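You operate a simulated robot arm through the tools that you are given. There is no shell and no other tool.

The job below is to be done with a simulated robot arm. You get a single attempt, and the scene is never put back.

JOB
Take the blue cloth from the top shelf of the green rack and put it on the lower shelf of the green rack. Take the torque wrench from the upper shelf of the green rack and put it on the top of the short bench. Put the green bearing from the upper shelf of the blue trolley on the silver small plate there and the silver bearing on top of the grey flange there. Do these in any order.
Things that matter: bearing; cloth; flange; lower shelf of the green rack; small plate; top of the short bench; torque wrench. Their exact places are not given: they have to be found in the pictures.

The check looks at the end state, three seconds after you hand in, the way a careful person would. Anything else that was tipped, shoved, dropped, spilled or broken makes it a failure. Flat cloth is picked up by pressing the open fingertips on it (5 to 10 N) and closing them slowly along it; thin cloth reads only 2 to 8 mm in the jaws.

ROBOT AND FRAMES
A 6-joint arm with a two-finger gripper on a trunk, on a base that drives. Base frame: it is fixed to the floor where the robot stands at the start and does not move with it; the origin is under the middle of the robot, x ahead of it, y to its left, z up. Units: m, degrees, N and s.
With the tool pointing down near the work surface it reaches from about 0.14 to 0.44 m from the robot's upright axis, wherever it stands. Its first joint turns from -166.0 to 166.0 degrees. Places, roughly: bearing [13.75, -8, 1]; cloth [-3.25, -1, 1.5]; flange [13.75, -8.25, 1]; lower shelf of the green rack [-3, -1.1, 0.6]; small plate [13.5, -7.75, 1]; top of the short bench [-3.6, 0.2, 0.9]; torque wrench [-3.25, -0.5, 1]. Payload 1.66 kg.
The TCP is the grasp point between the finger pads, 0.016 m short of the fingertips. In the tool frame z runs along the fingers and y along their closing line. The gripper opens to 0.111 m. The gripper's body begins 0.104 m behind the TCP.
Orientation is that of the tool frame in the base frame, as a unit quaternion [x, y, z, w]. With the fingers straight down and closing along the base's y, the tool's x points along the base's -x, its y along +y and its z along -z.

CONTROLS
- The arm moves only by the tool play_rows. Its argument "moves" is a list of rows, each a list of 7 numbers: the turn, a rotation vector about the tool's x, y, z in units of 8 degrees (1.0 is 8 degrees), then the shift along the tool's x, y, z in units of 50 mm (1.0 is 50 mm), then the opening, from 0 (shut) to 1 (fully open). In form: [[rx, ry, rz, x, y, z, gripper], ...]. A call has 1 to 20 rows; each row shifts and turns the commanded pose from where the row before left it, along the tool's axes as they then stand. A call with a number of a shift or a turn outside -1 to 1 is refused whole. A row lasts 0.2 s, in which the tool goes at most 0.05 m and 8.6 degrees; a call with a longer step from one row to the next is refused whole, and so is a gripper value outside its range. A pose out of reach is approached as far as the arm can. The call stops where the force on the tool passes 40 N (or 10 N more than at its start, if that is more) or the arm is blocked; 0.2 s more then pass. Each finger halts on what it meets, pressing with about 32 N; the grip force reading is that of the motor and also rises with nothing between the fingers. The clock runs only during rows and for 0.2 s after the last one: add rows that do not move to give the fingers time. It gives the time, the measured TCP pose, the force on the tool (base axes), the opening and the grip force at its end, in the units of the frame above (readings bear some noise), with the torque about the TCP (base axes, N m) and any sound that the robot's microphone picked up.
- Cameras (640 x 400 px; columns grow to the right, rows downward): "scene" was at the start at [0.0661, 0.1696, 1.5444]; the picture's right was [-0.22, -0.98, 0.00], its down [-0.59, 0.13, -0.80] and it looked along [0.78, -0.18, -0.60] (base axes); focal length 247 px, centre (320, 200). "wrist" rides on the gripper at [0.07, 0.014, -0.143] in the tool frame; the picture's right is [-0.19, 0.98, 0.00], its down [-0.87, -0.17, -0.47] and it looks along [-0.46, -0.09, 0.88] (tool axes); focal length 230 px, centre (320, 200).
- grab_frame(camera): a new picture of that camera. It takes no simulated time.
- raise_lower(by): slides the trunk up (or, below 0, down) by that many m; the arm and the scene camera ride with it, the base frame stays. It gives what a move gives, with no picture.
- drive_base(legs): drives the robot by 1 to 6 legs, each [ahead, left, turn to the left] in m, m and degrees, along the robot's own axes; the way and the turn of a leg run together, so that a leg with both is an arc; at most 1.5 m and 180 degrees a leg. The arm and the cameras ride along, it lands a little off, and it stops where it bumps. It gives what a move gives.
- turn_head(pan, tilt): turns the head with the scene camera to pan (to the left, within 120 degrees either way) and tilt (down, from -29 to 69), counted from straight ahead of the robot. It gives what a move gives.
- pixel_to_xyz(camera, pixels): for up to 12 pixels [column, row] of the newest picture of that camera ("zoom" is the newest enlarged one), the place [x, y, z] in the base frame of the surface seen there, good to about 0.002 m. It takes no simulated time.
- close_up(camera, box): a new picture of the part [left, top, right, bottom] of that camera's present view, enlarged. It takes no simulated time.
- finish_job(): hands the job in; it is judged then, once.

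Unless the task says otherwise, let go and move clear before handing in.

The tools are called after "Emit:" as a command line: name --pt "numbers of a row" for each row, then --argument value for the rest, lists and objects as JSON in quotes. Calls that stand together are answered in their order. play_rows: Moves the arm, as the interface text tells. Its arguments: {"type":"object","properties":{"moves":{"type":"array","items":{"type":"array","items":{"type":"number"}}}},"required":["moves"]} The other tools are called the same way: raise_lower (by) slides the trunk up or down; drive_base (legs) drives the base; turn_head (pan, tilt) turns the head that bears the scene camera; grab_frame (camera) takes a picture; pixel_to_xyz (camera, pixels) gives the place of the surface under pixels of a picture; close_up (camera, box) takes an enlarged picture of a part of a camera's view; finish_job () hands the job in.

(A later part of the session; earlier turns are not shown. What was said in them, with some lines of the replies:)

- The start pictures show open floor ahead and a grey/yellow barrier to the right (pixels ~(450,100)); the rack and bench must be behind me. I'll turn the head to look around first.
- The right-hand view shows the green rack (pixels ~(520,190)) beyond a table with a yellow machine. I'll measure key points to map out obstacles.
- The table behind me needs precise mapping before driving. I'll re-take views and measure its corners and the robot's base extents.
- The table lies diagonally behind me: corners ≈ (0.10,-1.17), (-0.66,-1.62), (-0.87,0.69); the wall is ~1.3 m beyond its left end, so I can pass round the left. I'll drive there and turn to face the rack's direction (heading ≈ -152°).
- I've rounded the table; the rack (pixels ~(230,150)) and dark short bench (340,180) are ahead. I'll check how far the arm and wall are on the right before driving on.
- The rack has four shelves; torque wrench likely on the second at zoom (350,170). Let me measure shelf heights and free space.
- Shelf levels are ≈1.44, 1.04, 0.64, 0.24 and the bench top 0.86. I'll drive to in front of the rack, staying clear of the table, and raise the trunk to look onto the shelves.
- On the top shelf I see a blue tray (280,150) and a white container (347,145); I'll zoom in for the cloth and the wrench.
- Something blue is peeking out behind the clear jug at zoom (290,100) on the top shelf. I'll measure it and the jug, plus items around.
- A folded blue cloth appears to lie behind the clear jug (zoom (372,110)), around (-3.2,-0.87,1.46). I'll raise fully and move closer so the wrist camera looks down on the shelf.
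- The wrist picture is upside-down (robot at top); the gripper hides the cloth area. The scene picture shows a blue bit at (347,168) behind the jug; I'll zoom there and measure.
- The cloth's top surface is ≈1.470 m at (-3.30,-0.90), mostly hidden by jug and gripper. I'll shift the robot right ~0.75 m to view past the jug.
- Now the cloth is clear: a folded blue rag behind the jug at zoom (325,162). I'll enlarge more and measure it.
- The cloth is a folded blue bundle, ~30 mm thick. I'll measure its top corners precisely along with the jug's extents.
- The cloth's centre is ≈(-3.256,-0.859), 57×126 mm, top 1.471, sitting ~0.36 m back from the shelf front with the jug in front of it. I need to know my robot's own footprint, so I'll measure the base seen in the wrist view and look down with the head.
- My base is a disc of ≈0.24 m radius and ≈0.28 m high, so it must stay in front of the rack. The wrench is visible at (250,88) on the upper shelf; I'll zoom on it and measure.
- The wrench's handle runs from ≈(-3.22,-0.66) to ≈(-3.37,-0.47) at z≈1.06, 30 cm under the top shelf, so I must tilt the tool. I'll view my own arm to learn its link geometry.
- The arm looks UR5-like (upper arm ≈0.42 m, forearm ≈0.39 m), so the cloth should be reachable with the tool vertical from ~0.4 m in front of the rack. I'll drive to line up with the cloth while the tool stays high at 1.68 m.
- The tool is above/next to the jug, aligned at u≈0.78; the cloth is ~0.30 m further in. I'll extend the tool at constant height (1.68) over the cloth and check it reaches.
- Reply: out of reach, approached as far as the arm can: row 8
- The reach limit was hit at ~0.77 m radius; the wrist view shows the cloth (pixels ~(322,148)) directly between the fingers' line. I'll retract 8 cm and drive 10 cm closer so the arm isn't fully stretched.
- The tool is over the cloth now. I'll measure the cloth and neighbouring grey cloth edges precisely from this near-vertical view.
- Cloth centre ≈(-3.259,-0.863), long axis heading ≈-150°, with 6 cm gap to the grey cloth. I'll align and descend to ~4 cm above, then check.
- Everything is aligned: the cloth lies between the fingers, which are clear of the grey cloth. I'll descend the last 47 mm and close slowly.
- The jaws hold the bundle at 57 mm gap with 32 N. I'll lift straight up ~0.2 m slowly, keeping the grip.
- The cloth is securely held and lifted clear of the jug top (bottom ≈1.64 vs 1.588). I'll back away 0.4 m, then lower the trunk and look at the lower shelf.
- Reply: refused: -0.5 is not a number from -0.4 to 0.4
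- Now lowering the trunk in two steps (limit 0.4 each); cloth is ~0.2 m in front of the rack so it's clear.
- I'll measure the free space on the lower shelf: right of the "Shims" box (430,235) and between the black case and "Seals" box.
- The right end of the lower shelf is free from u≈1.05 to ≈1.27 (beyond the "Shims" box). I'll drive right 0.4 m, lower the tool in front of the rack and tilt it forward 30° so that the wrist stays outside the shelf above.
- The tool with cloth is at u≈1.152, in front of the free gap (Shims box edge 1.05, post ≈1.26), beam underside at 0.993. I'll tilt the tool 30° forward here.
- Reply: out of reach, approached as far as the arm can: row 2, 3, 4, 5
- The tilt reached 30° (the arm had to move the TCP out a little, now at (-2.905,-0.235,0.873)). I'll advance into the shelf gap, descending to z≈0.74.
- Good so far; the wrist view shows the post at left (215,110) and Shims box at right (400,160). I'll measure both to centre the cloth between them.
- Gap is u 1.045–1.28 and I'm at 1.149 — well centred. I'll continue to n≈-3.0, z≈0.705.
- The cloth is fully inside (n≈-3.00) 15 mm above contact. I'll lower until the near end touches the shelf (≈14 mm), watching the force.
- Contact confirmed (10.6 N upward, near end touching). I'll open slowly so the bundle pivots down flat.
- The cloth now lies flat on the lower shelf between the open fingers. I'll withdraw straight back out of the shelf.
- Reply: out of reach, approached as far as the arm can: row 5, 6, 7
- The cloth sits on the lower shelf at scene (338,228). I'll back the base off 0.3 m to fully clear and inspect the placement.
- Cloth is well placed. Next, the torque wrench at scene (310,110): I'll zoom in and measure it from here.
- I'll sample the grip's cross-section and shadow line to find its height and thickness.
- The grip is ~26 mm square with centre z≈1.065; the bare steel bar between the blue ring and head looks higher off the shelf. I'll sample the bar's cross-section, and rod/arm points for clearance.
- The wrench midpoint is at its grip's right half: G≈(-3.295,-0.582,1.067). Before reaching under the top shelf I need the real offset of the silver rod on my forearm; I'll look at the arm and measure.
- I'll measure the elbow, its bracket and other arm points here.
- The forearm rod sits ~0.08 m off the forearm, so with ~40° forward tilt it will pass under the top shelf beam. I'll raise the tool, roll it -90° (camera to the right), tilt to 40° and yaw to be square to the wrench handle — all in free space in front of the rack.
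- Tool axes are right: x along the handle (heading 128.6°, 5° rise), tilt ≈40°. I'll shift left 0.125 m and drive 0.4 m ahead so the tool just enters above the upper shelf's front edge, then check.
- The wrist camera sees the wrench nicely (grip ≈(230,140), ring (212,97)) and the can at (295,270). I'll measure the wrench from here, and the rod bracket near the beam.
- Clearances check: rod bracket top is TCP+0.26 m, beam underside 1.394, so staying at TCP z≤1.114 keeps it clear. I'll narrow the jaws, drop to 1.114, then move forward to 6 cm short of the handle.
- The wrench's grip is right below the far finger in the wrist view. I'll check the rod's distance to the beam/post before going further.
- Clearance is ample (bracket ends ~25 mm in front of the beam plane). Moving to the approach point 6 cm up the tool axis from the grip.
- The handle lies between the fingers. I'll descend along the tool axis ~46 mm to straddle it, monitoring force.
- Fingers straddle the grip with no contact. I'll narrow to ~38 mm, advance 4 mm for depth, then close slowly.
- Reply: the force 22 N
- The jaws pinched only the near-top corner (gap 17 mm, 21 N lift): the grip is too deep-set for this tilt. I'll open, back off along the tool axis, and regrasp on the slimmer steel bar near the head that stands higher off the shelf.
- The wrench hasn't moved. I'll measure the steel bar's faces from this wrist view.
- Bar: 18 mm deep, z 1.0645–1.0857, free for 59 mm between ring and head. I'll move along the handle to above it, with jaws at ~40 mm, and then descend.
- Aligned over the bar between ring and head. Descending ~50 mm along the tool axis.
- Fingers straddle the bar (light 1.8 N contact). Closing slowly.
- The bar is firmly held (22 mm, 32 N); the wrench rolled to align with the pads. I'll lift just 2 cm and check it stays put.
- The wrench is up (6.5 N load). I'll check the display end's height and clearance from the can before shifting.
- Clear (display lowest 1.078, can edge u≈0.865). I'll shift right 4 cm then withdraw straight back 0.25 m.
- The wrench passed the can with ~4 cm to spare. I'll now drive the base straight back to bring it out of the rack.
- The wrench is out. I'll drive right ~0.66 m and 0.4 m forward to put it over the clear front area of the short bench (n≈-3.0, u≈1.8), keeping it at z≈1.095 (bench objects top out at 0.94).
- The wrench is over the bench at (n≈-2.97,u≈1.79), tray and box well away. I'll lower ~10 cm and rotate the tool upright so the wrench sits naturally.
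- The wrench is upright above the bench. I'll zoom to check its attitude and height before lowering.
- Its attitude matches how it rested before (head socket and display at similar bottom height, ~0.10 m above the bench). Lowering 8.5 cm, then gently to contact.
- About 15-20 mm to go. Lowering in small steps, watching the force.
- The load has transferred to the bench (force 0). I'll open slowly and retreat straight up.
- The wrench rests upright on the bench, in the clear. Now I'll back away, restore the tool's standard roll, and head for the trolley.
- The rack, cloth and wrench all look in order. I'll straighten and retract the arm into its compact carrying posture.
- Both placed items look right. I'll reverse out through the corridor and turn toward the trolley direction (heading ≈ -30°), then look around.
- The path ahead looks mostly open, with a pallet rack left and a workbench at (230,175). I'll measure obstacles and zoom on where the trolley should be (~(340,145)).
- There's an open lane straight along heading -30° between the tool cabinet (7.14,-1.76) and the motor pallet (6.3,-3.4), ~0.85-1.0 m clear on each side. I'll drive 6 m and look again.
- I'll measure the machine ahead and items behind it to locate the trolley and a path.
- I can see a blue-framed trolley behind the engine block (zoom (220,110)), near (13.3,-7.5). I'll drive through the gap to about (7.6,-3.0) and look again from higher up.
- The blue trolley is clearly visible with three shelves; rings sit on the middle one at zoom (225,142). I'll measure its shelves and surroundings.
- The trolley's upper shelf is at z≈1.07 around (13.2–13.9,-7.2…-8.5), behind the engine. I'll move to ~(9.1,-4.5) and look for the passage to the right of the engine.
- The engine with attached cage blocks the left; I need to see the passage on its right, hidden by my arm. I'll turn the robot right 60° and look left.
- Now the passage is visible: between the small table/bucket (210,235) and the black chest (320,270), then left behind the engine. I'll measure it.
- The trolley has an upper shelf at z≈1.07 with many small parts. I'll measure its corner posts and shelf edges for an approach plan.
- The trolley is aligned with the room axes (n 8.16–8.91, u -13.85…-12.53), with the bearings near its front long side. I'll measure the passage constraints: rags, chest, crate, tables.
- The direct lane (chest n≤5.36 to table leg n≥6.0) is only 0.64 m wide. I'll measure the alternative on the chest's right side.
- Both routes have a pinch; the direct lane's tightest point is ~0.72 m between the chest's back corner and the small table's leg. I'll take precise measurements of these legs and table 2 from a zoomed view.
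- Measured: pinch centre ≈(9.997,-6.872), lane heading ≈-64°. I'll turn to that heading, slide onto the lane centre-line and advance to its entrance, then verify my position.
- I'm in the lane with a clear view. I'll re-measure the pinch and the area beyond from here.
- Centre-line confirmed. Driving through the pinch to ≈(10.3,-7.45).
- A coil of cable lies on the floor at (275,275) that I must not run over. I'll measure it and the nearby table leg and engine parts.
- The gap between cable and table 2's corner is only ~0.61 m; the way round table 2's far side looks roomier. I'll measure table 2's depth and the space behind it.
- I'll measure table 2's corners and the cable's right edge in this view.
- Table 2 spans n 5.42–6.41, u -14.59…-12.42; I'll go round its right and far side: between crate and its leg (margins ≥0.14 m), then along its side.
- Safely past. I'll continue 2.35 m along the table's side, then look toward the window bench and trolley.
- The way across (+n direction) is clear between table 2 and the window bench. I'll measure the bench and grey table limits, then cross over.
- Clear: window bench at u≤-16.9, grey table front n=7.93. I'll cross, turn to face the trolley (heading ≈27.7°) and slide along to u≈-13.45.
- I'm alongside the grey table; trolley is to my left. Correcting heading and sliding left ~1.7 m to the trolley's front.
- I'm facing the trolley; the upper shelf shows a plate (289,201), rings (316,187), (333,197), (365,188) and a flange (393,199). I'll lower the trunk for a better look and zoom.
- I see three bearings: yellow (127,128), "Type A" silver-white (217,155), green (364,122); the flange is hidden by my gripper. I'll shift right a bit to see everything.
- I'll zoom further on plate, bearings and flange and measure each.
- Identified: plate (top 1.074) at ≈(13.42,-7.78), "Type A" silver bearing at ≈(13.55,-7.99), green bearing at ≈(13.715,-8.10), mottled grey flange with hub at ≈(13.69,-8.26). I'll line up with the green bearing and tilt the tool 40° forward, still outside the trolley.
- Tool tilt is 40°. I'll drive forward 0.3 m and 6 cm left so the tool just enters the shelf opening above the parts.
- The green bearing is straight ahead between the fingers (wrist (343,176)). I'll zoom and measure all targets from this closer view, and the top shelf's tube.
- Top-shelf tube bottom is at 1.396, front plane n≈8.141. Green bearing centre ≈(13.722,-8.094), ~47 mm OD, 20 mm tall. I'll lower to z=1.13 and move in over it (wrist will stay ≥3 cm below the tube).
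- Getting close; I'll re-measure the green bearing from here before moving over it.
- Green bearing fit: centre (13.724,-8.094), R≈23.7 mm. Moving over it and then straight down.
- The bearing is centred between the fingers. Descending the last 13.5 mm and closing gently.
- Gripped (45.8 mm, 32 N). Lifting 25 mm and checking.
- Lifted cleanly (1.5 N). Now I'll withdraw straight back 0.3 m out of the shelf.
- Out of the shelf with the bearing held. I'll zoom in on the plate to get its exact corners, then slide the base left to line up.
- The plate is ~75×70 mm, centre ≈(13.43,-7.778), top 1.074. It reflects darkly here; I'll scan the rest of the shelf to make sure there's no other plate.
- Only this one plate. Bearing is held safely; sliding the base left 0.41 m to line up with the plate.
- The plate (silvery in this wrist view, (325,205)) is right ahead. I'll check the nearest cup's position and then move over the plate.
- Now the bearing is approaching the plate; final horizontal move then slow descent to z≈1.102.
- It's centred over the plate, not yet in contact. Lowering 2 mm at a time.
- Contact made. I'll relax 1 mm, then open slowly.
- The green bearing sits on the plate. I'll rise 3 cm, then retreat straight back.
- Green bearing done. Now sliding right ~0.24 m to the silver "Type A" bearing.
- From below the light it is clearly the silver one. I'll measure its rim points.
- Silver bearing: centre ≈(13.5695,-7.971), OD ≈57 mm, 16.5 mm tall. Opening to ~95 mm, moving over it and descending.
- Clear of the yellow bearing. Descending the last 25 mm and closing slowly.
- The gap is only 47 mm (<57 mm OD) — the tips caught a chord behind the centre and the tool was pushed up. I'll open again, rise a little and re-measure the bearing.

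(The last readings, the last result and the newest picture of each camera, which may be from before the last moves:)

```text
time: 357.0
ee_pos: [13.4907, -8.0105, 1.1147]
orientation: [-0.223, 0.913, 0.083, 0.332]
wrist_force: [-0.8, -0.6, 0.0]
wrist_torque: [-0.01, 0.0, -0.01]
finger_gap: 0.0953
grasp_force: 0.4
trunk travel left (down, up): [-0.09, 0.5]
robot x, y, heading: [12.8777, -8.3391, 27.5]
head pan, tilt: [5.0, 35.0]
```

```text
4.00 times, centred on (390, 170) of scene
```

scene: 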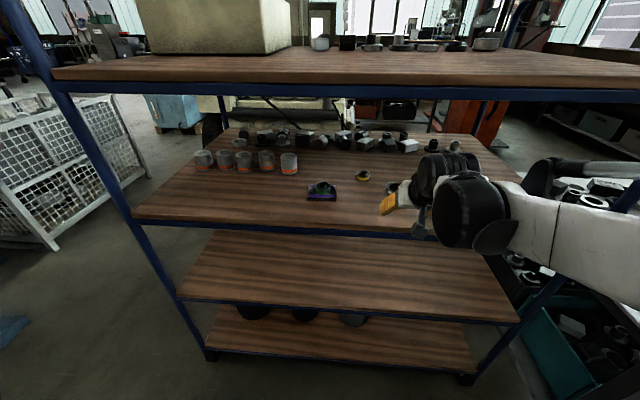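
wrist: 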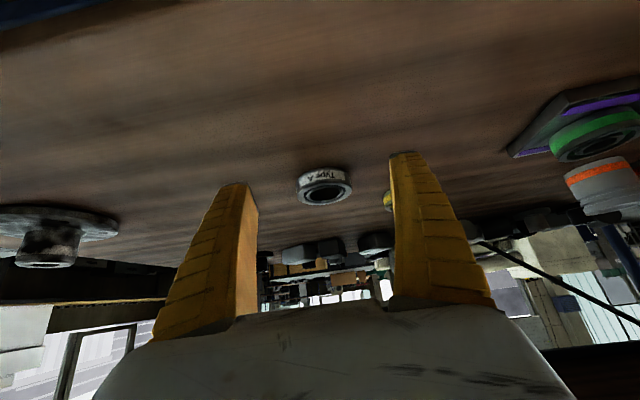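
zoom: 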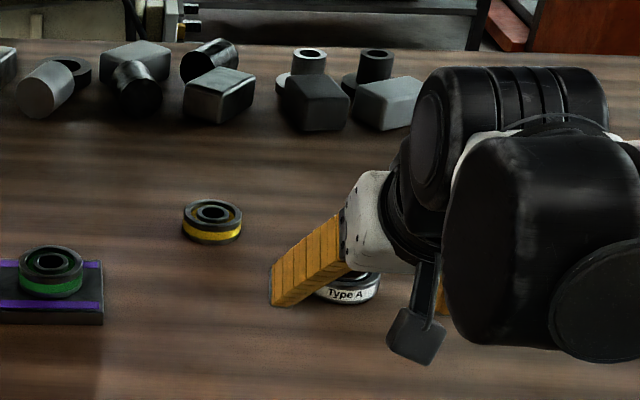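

I'll re-measure the silver bearing's rim from this close view.

Emit:
pixel_to_xyz --camera "zoom" --pixels '[[330, 190], [232, 210], [440, 200], [270, 200], [390, 185], [340, 296], [255, 285], [440, 245], [300, 298], [400, 278], [232, 260], [335, 215]]'

Emit:
close_up --camera "wrist" --box '[240, 130, 400, 230]'

Emit:
pixel_to_xyz --camera "zoom" --pixels '[[245, 262], [265, 280], [300, 293], [345, 294], [390, 280], [425, 260], [440, 238], [425, 228], [380, 220], [330, 220], [280, 230], [250, 245]]'

```text
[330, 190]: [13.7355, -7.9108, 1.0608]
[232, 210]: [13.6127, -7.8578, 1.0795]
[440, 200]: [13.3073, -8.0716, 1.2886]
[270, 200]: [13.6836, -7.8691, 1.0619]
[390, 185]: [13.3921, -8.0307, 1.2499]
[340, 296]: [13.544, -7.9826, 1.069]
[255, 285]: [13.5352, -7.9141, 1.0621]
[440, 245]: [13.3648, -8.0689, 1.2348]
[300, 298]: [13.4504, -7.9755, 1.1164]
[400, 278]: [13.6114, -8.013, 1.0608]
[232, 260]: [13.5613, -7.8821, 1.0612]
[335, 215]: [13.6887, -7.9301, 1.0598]
```

```text
4.00 times, centred on (320, 180) of wrist
```

zoom: 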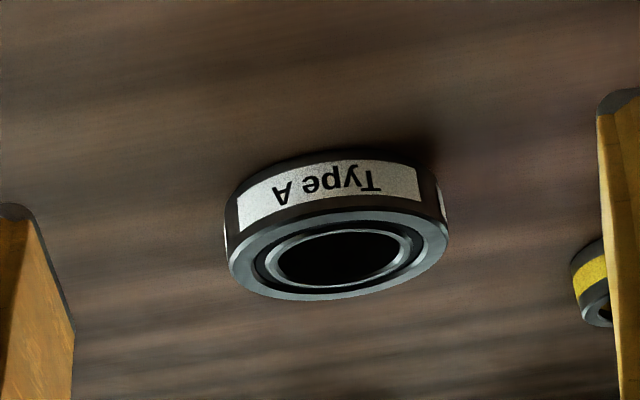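

```text
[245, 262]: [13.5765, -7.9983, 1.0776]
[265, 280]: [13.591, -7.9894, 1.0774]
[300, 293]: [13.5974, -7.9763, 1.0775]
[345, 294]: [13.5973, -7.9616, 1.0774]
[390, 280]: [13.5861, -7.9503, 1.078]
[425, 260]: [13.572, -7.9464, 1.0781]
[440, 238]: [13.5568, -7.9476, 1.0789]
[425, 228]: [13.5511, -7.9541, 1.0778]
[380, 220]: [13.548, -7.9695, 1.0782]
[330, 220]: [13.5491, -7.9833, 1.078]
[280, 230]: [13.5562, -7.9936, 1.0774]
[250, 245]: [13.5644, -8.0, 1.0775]
```

The bearing's still at ≈(13.572,-7.973), top 1.0775. I'll regrip with the TCP ~12 mm nearer to me so the fingertips meet its widest line, and check for shelf contact before closing.

Emit:
play_rows --pt "0 0 0 -0.594 -0.043 0.498 0.85" --pt "0 0 0 -0.594 -0.043 0.498 0.85" --pt "0 0 0 0 0 0 0.85" --pt "0 0 0 0.191 0 0.2275 0.85" --pt "0 0 0 0.191 0 0.2275 0.85" --pt "0 0 0 0 0 0 0.85"

Emit:
grab_frame --camera "wrist"

Emit:
close_up --camera "scene" --box '[340, 150, 436, 210]'

```text
time: 358.4
ee_pos: [13.5638, -7.9794, 1.0815]
orientation: [-0.223, 0.913, 0.082, 0.333]
wrist_force: [0.1, -0.9, 0.4]
wrist_torque: [0.03, 0.01, -0.02]
finger_gap: 0.0951
grasp_force: 0.2
trunk travel left (down, up): [-0.09, 0.5]
robot x, y, heading: [12.8808, -8.3387, 27.4]
head pan, tilt: [5.0, 35.0]
```

```text
taken
```

wrist: 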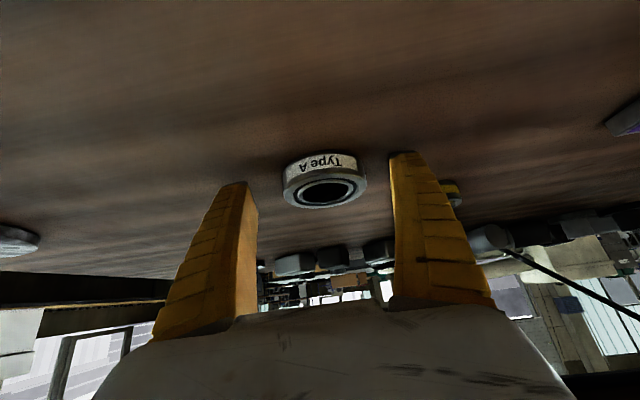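

```text
6.67 times, centred on (388, 180) of scene
```

zoom: 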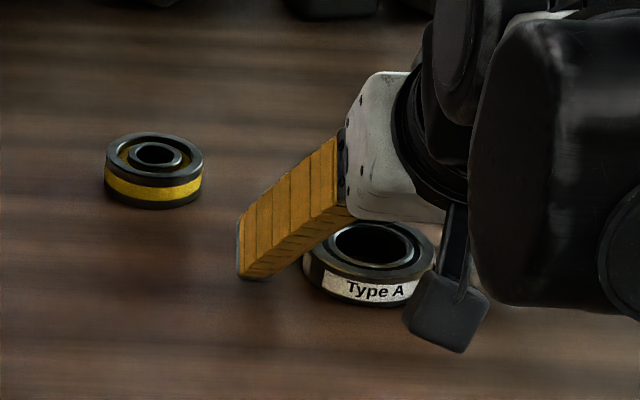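

No shelf contact (0.4 N) and the tips flank the bearing's middle. Closing slowly.

Emit:
play_rows --pt "0 0 0 0 0 0 0.75" --pt "0 0 0 0 0 0 0.65" --pt "0 0 0 0 0 0 0.58" --pt "0 0 0 0 0 0 0.54" --pt "0 0 0 0 0 0 0.5" --pt "0 0 0 0 0 0 0.46" --pt "0 0 0 0 0 0 0.42" --pt "0 0 0 0 0 0 0.4"

Emit:
grab_frame --camera "wrist"

Emit:
close_up --camera "scene" --box '[340, 150, 436, 210]'

```text
time: 360.2
ee_pos: [13.5638, -7.9792, 1.0831]
orientation: [-0.223, 0.913, 0.082, 0.333]
wrist_force: [-1.3, 1.0, 4.5]
wrist_torque: [0.02, -0.03, 0.03]
finger_gap: 0.0504
grasp_force: 31.6
trunk travel left (down, up): [-0.09, 0.5]
robot x, y, heading: [12.8797, -8.3381, 27.5]
head pan, tilt: [5.0, 35.0]
```

```text
taken
```

wrist: 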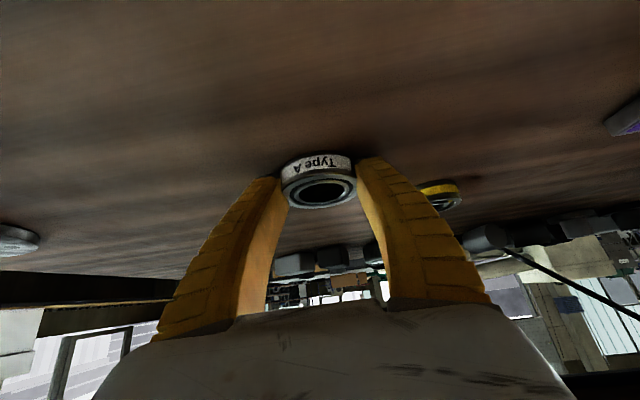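

```text
6.67 times, centred on (388, 180) of scene
```

zoom: 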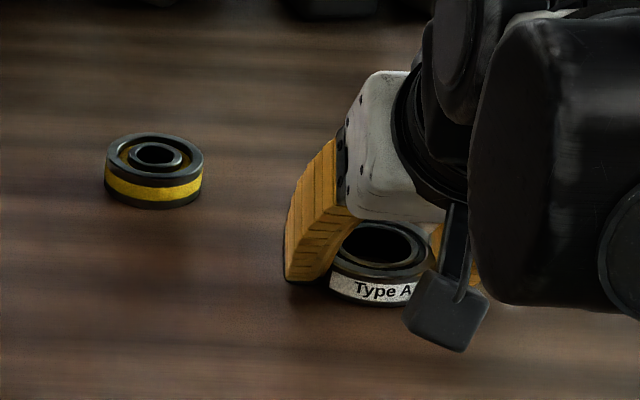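

Better: 50 mm gap, 32 N, small vertical force. Lifting slowly.

Emit:
play_rows --pt "0 0 0 -0.06 0 -0.077 0.38" --pt "0 0 0 -0.13 0 -0.153 0.38" --pt "0 0 0 -0.13 0 -0.153 0.38" --pt "0 0 0 0 0 0 0.38"

Emit:
grab_frame --camera "wrist"

Emit:
close_up --camera "scene" --box '[340, 150, 436, 210]'

```text
time: 361.2
ee_pos: [13.5621, -7.9812, 1.1051]
orientation: [-0.223, 0.913, 0.082, 0.332]
wrist_force: [0.7, 0.1, -2.4]
wrist_torque: [0.0, 0.02, 0.01]
finger_gap: 0.05
grasp_force: 31.5
trunk travel left (down, up): [-0.09, 0.5]
robot x, y, heading: [12.8823, -8.3449, 27.3]
head pan, tilt: [5.0, 35.0]
```

```text
taken
```

wrist: 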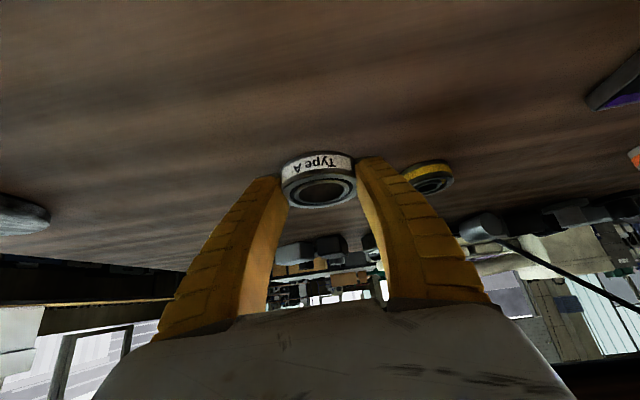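

```text
6.67 times, centred on (388, 180) of scene
```

zoom: 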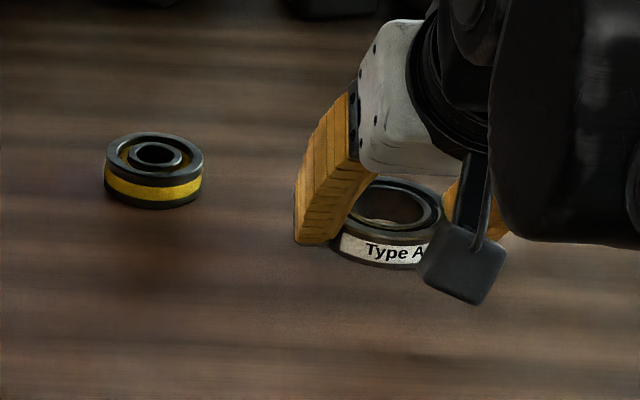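

Held (2.4 N). I'll measure the held bearing's rim to know its offset and tilt relative to the TCP.

Emit:
close_up --camera "wrist" --box '[260, 130, 380, 205]'

Emit:
pixel_to_xyz --camera "zoom" --pixels '[[320, 120], [320, 210], [320, 235], [320, 400], [180, 300], [470, 240], [240, 220], [400, 205], [200, 330], [260, 375], [380, 370], [450, 320]]'

```text
5.33 times, centred on (320, 168) of wrist
```

zoom: 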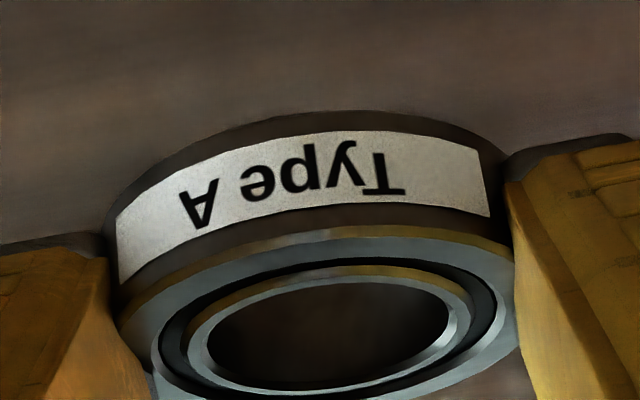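

```text
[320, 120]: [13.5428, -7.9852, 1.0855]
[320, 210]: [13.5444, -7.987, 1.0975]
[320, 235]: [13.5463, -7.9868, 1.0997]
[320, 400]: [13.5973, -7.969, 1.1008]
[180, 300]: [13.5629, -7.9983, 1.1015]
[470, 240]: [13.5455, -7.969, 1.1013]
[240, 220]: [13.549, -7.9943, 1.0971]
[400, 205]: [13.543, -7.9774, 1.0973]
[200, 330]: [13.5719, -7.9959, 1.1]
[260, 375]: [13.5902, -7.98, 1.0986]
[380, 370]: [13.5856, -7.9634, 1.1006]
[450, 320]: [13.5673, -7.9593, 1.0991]
```

The bearing is level, its centre ≈9.5 mm ahead of the TCP, bottom 21 mm below it. I'll withdraw back and up, then slide right to the flange.

Emit:
play_rows --pt "0 0 0 0.464 0 -0.598 0.38" --pt "0 0 0 0.464 0 -0.598 0.38" --pt "0 0 0 0.464 0 -0.598 0.38" --pt "0 0 0 0.464 0 -0.598 0.38" --pt "0 0 0 0.464 0 -0.598 0.38" --pt "0 0 0 0 0 0 0.38"

Emit:
drive_base --legs '[[0, -0.3, 0]]'

Emit:
grab_frame --camera "wrist"

Emit:
grab_frame --camera "scene"

```text
time: 362.6
ee_pos: [13.3994, -8.0667, 1.1472]
orientation: [-0.223, 0.913, 0.082, 0.333]
wrist_force: [0.5, 0.5, -1.5]
wrist_torque: [0.0, 0.0, 0.02]
finger_gap: 0.0496
grasp_force: 31.8
trunk travel left (down, up): [-0.09, 0.5]
robot x, y, heading: [12.8817, -8.339, 27.6]
head pan, tilt: [5.0, 35.0]
```

```text
time: 364.6
ee_pos: [13.5341, -8.3202, 1.1464]
orientation: [-0.229, 0.911, 0.084, 0.332]
wrist_force: [0.5, 0.7, -1.0]
wrist_torque: [-0.02, 0.05, 0.04]
finger_gap: 0.0498
grasp_force: 32.3
trunk travel left (down, up): [-0.09, 0.5]
robot x, y, heading: [13.0187, -8.5976, 28.0]
head pan, tilt: [5.0, 35.0]
```

```text
taken
```

wrist: 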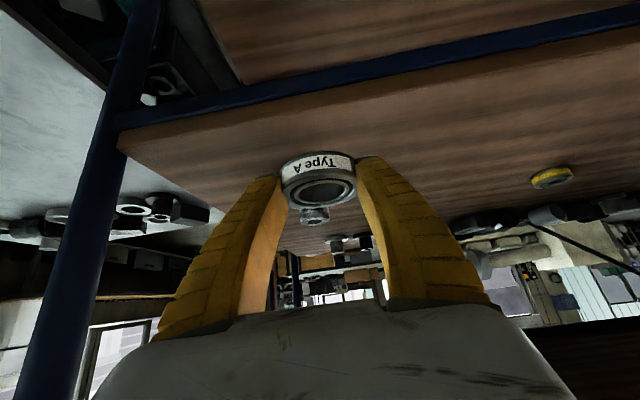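

```text
taken
```

scene: 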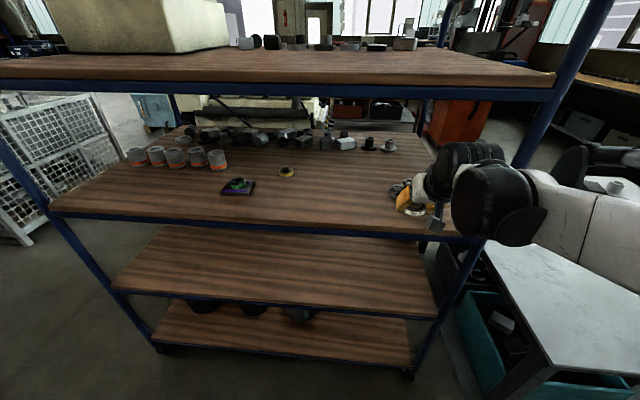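

The flange hub is visible just beyond the held bearing (wrist (314,215)). I'll measure hub top and bearing precisely.

Emit:
close_up --camera "wrist" --box '[270, 140, 370, 240]'

Emit:
pixel_to_xyz --camera "zoom" --pixels '[[280, 335], [215, 300], [350, 300], [250, 325], [320, 315], [285, 300], [230, 290], [340, 285], [280, 345], [285, 275], [240, 310], [330, 320]]'

Emit:
close_up --camera "scene" --box '[360, 160, 440, 210]'

```text
4.00 times, centred on (320, 190) of wrist
```

zoom: 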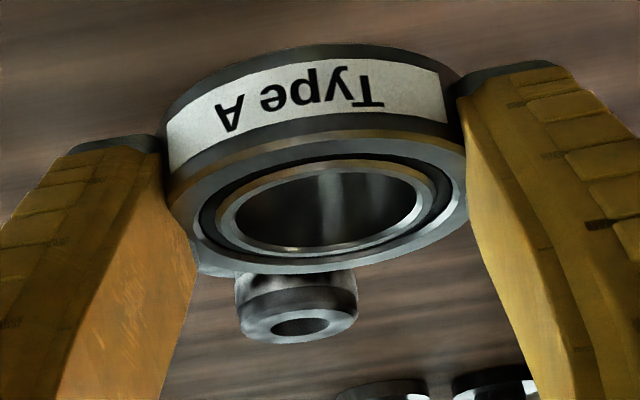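

```text
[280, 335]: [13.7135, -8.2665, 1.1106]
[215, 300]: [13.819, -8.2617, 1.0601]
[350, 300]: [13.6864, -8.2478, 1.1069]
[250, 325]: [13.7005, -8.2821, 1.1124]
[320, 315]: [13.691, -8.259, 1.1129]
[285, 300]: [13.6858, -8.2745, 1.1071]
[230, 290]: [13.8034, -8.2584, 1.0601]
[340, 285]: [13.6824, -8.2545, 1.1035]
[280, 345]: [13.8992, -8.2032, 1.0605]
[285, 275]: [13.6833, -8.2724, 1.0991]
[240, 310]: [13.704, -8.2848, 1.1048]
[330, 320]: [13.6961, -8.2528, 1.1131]
```

```text
8.00 times, centred on (400, 185) of scene
```

zoom: 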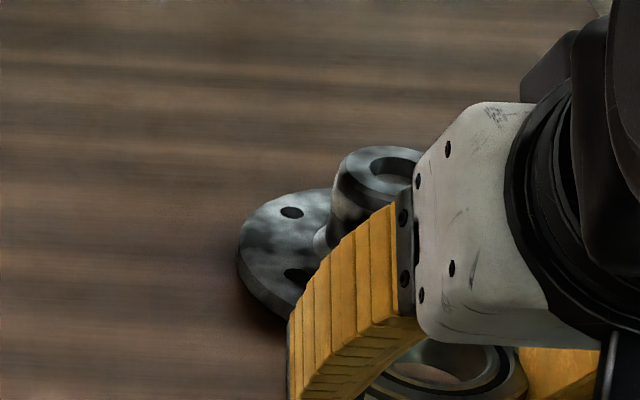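

I'll take more hub rim points from the scene zoom to refine its centre.

Emit:
pixel_to_xyz --camera "zoom" --pixels '[[342, 180], [350, 163], [370, 152], [395, 149], [415, 155], [355, 185], [375, 192], [340, 195], [335, 215], [290, 212], [242, 240], [300, 195]]'

Emit:
close_up --camera "wrist" --box '[270, 180, 370, 242]'

Emit:
pixel_to_xyz --camera "zoom" --pixels '[[190, 250], [215, 268], [280, 275], [350, 262], [375, 235], [378, 205], [180, 215], [185, 180], [370, 175], [280, 190], [230, 195], [330, 185]]'

```text
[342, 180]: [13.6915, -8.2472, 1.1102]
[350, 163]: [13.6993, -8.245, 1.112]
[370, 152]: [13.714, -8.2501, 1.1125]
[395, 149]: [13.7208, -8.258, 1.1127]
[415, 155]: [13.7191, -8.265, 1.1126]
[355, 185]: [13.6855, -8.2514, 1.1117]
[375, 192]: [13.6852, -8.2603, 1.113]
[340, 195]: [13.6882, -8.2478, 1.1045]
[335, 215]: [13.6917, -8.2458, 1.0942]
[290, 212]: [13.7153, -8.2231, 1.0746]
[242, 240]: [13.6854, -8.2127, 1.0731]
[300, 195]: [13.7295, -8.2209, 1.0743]
```

```text
6.40 times, centred on (320, 211) of wrist
```

zoom: 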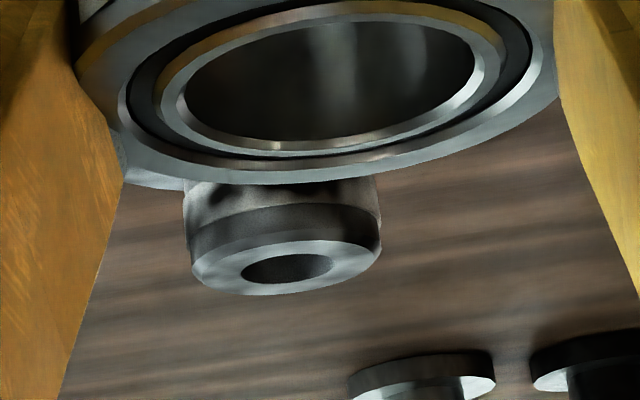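

```text
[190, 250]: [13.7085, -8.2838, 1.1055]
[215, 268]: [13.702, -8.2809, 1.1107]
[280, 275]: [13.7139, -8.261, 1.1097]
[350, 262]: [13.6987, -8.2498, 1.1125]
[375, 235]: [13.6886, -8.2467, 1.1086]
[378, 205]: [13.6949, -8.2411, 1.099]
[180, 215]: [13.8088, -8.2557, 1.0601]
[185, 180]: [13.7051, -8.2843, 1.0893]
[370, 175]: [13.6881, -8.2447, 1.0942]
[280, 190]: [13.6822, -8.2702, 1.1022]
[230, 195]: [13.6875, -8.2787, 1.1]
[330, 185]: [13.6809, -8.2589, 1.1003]
```

Hub centre fit: (13.7013,-8.265), R=20 mm, top z=1.1127. Now measuring the held bearing's rim relative to the TCP.

Emit:
close_up --camera "wrist" --box '[270, 140, 370, 240]'

Emit:
pixel_to_xyz --camera "zoom" --pixels '[[300, 268], [205, 248], [250, 262], [400, 250], [440, 225], [177, 205], [460, 190], [310, 136], [250, 145], [380, 135], [200, 170], [440, 150]]'

Emit:
play_rows --pt "0 0 0 0 0 0 0.38"

```text
4.00 times, centred on (320, 190) of wrist
```

zoom: 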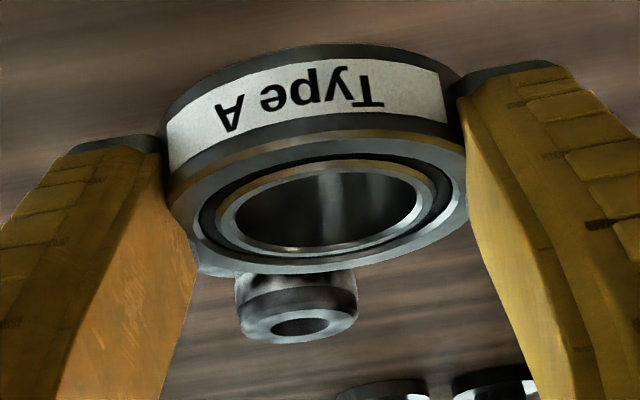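

```text
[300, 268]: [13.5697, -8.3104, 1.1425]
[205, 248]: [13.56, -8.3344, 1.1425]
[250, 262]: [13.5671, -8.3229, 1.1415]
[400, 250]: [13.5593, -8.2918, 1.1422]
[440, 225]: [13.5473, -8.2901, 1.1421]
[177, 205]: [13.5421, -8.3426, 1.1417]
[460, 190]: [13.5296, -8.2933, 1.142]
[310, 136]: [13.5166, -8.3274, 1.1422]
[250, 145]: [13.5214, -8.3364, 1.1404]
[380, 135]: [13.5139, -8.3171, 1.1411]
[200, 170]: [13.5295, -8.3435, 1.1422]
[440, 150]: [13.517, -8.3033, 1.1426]
```

```text
time: 365.0
ee_pos: [13.5328, -8.3197, 1.1478]
orientation: [-0.229, 0.912, 0.084, 0.331]
wrist_force: [0.8, -0.5, -2.6]
wrist_torque: [-0.01, 0.03, 0.01]
finger_gap: 0.0497
grasp_force: 32.3
trunk travel left (down, up): [-0.09, 0.5]
robot x, y, heading: [13.0157, -8.5996, 28.3]
head pan, tilt: [5.0, 35.0]
```

Bearing centre = TCP + 9.2 mm forward; bottom 21.4 mm below TCP (currently 13 mm above hub top). Moving over the hub at constant height.

Emit:
play_rows --pt "0 0 0 -0.506 -0.121 0.422 0.38" --pt "0 0 0 -0.506 -0.121 0.422 0.38" --pt "0 0 0 -0.506 -0.121 0.422 0.38" --pt "0 0 0 -0.506 -0.121 0.422 0.38" --pt "0 0 0 -0.506 -0.121 0.422 0.38" --pt "0 0 0 0 0 0 0.38"

Emit:
grab_frame --camera "wrist"

Emit:
close_up --camera "scene" --box '[350, 140, 478, 220]'

Emit:
grab_frame --camera "scene"

```text
time: 366.4
ee_pos: [13.6931, -8.2676, 1.1479]
orientation: [-0.229, 0.911, 0.084, 0.331]
wrist_force: [0.9, 0.1, -1.8]
wrist_torque: [0.0, 0.0, 0.0]
finger_gap: 0.0498
grasp_force: 31.6
trunk travel left (down, up): [-0.09, 0.5]
robot x, y, heading: [13.0212, -8.596, 28.1]
head pan, tilt: [5.0, 35.0]
```

```text
taken
```

wrist: 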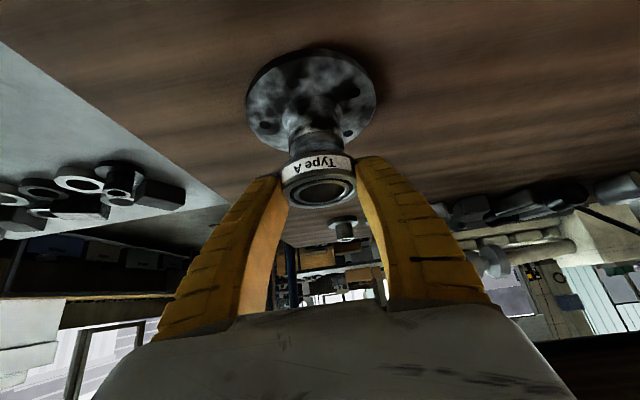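

```text
5.00 times, centred on (414, 180) of scene
```

zoom: 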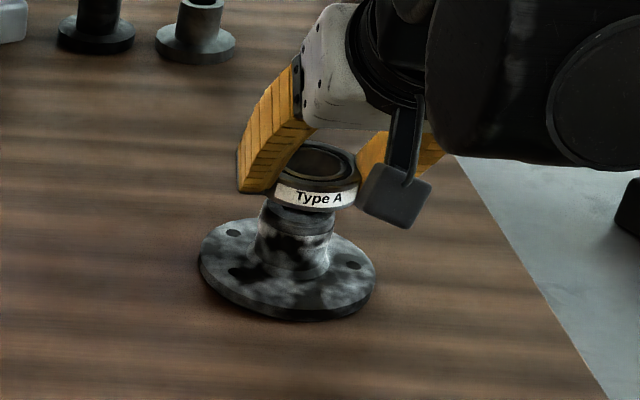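

```text
taken
```

scene: 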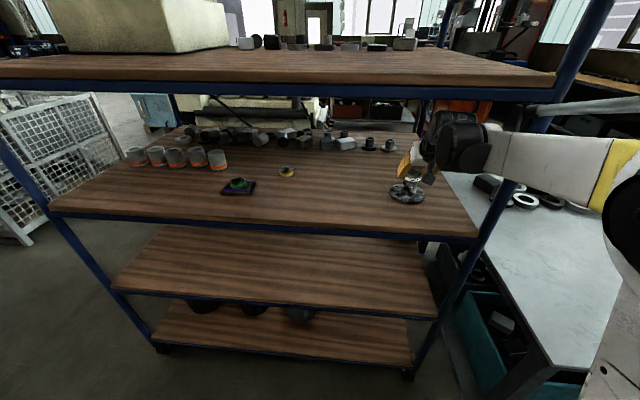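

The bearing is centred over the hub (offset <1 mm). Lowering 10 mm, then in small steps to contact.

Emit:
play_rows --pt "0 0 0 0.064 0 0.077 0.38" --pt "0 0 0 0.064 0 0.077 0.38" --pt "0 0 0 0 0 0 0.38"

Emit:
play_rows --pt "0 0 0 0.024 0 0.029 0.38" --pt "0 0 0 0 0 0 0.38"

Emit:
close_up --camera "scene" --box '[350, 140, 478, 220]'

```text
time: 367.2
ee_pos: [13.6914, -8.2689, 1.1377]
orientation: [-0.23, 0.911, 0.085, 0.332]
wrist_force: [-0.2, 0.7, -0.8]
wrist_torque: [-0.04, 0.03, 0.02]
finger_gap: 0.0498
grasp_force: 32.3
trunk travel left (down, up): [-0.09, 0.5]
robot x, y, heading: [13.0202, -8.5996, 28.3]
head pan, tilt: [5.0, 35.0]
```

```text
time: 367.8
ee_pos: [13.6925, -8.2681, 1.1364]
orientation: [-0.229, 0.911, 0.084, 0.332]
wrist_force: [-0.4, 0.8, -2.1]
wrist_torque: [-0.06, -0.01, 0.01]
finger_gap: 0.0496
grasp_force: 32.1
trunk travel left (down, up): [-0.09, 0.5]
robot x, y, heading: [13.0205, -8.5982, 28.2]
head pan, tilt: [5.0, 35.0]
```

```text
5.00 times, centred on (414, 180) of scene
```

zoom: 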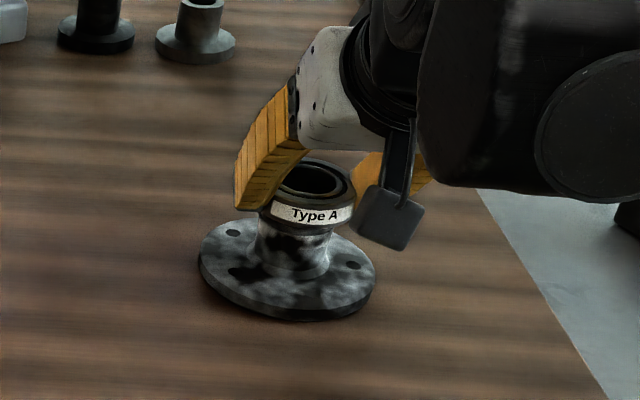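

Just above contact; lowering in 1.5 mm steps and watching force.

Emit:
play_rows --pt "0 0 0 0.019 0 0.023 0.38" --pt "0 0 0 0 0 0 0.38"

Emit:
play_rows --pt "0 0 0 0.019 0 0.023 0.38" --pt "0 0 0 0 0 0 0.38"

```text
time: 368.4
ee_pos: [13.6916, -8.2678, 1.1342]
orientation: [-0.229, 0.911, 0.085, 0.332]
wrist_force: [2.5, 0.1, 4.9]
wrist_torque: [0.12, -0.2, -0.01]
finger_gap: 0.0499
grasp_force: 32.1
trunk travel left (down, up): [-0.09, 0.5]
robot x, y, heading: [13.0172, -8.5999, 28.3]
head pan, tilt: [5.0, 35.0]
```

```text
time: 369.0
ee_pos: [13.6909, -8.268, 1.1338]
orientation: [-0.228, 0.911, 0.085, 0.333]
wrist_force: [5.2, 3.5, 19.6]
wrist_torque: [0.02, 0.02, 0.02]
finger_gap: 0.0511
grasp_force: 32.1
trunk travel left (down, up): [-0.09, 0.5]
robot x, y, heading: [13.0169, -8.603, 27.9]
head pan, tilt: [5.0, 35.0]
```

Contact is firm (20 N). Relieving ~1.3 mm and opening slowly.

Emit:
play_rows --pt "0 0 0 -0.017 0 -0.02 0.38" --pt "0 0 0 0 0 0 0.41" --pt "0 0 0 0 0 0 0.44" --pt "0 0 0 0 0 0 0.47" --pt "0 0 0 0 0 0 0.52" --pt "0 0 0 0 0 0 0.6" --pt "0 0 0 0 0 0 0.7" --pt "0 0 0 0 0 0 0.75" --pt "0 0 0 0 0 0 0.75"

Emit:
grab_frame --camera "wrist"

Emit:
close_up --camera "scene" --box '[350, 140, 478, 220]'

```text
time: 371.0
ee_pos: [13.6925, -8.2691, 1.1333]
orientation: [-0.229, 0.911, 0.085, 0.333]
wrist_force: [-1.2, -0.4, 0.5]
wrist_torque: [-0.03, -0.02, -0.03]
finger_gap: 0.0846
grasp_force: 0.7
trunk travel left (down, up): [-0.09, 0.5]
robot x, y, heading: [13.0183, -8.5992, 28.2]
head pan, tilt: [5.0, 35.0]
```

```text
taken
```

wrist: 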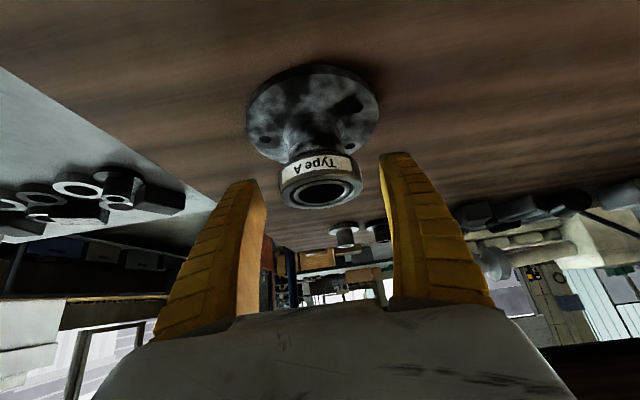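

```text
5.00 times, centred on (414, 180) of scene
```

zoom: 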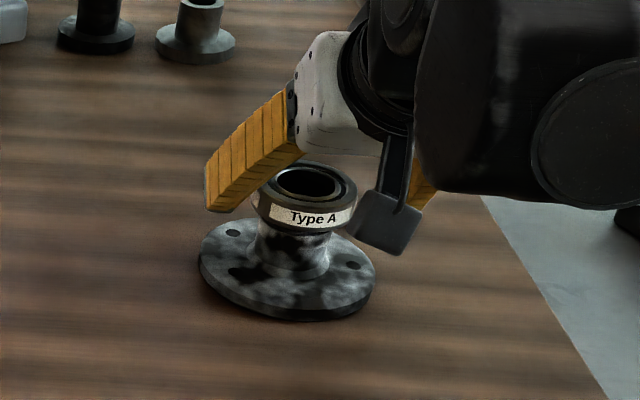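

The silver bearing rests level on the flange hub. I'll withdraw straight back horizontally with 14 mm side clearance.

Emit:
play_rows --pt "0 0 0 0.154 0 -0.13 0.75" --pt "0 0 0 0.307 0 -0.256 0.75" --pt "0 0 0 0.46 0 -0.384 0.75" --pt "0 0 0 0.614 0 -0.512 0.75" --pt "0 0 0 0.614 0 -0.512 0.75" --pt "0 0 0 0.614 0 -0.512 0.75" --pt "0 0 0 0 0 0 0.75"

Emit:
grab_frame --camera "wrist"

Emit:
close_up --camera "scene" --box '[190, 130, 478, 310]'

```text
time: 372.6
ee_pos: [13.5363, -8.3516, 1.1334]
orientation: [-0.229, 0.911, 0.084, 0.332]
wrist_force: [-0.5, -0.8, -0.5]
wrist_torque: [-0.01, -0.01, 0.02]
finger_gap: 0.0846
grasp_force: 0.8
trunk travel left (down, up): [-0.09, 0.5]
robot x, y, heading: [13.0175, -8.5969, 28.1]
head pan, tilt: [5.0, 35.0]
```

```text
taken
```

wrist: 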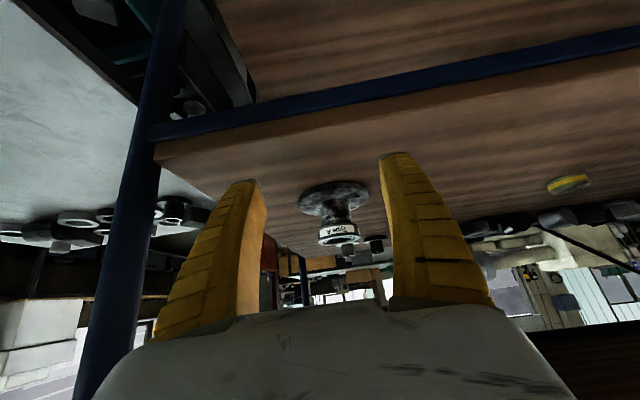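

```text
2.22 times, centred on (334, 220) of scene
```

zoom: 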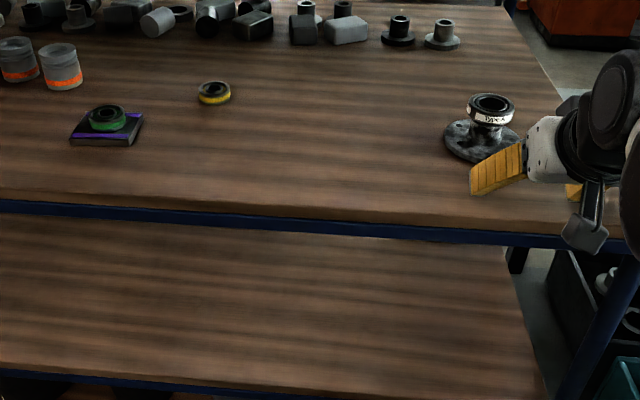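

Both bearings are placed. I'll back off 0.3 m and make a final inspection.

Emit:
drive_base --legs '[[-0.3, 0, 0]]'

Emit:
grab_frame --camera "scene"

Emit:
close_up --camera "scene" --box '[220, 100, 460, 250]'

```text
time: 374.7
ee_pos: [13.2686, -8.4955, 1.1334]
orientation: [-0.23, 0.911, 0.085, 0.332]
wrist_force: [0.6, -1.3, -0.1]
wrist_torque: [0.01, -0.04, -0.03]
finger_gap: 0.0844
grasp_force: 1.0
trunk travel left (down, up): [-0.09, 0.5]
robot x, y, heading: [12.7504, -8.7417, 28.2]
head pan, tilt: [5.0, 35.0]
```

```text
taken
```

scene: 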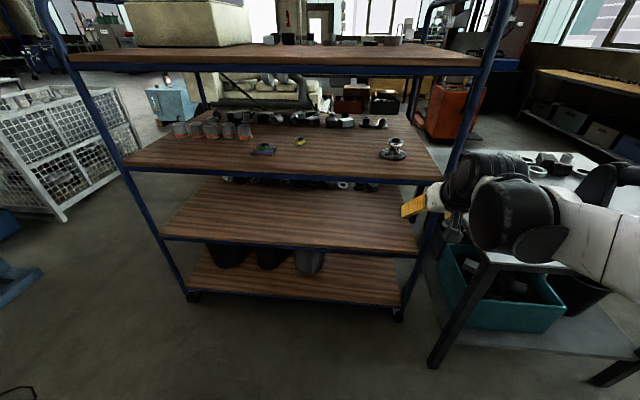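

```text
2.67 times, centred on (340, 175) of scene
```

zoom: 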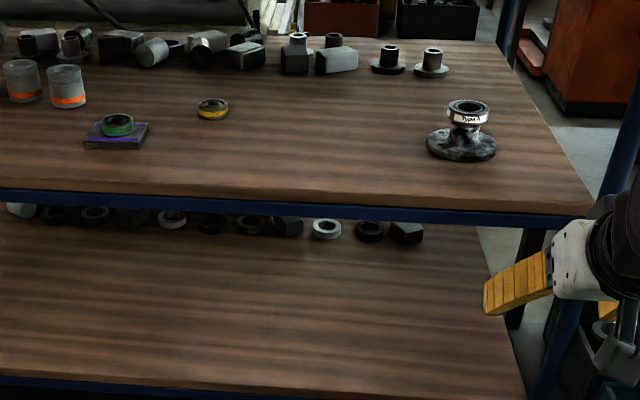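

The final view shows the green bearing on the plate (zoom (117,125)), the silver bearing on the flange (468,112), other parts undisturbed and the gripper clear; cloth and wrench were confirmed placed earlier. Handing in.

Emit:
finish_job

```text
The job is handed in.
```

All four items are where you asked, and I've handed the job in. I don't have the check's result.

- **Blue cloth:** it lies flat on the lower shelf of the green rack, to the right of the "Shims" box.
- **Torque wrench:** it rests upright in the clear front area of the short bench. I gripped it by the steel bar near the head after a first try on its handle slipped; the wrench didn't move in that try.
- **Green bearing:** it sits on the small plate on the trolley's upper shelf. The plate looked dark with purple stripes in most views, but it was the only plate on that shelf.
- **Silver bearing:** it sits level on top of the flange's hub, because the hub is too wide for it to slip over. I took the "Type A" bearing as the silver one, since the other two have green and yellow bands. My first grip on it was off-centre, so I let go and took it again; it moved by only a few millimetres at most.

I saw nothing else moved in the final view of the trolley, or in my last look at the rack and bench before I left for it. The gripper was clear when I handed in.
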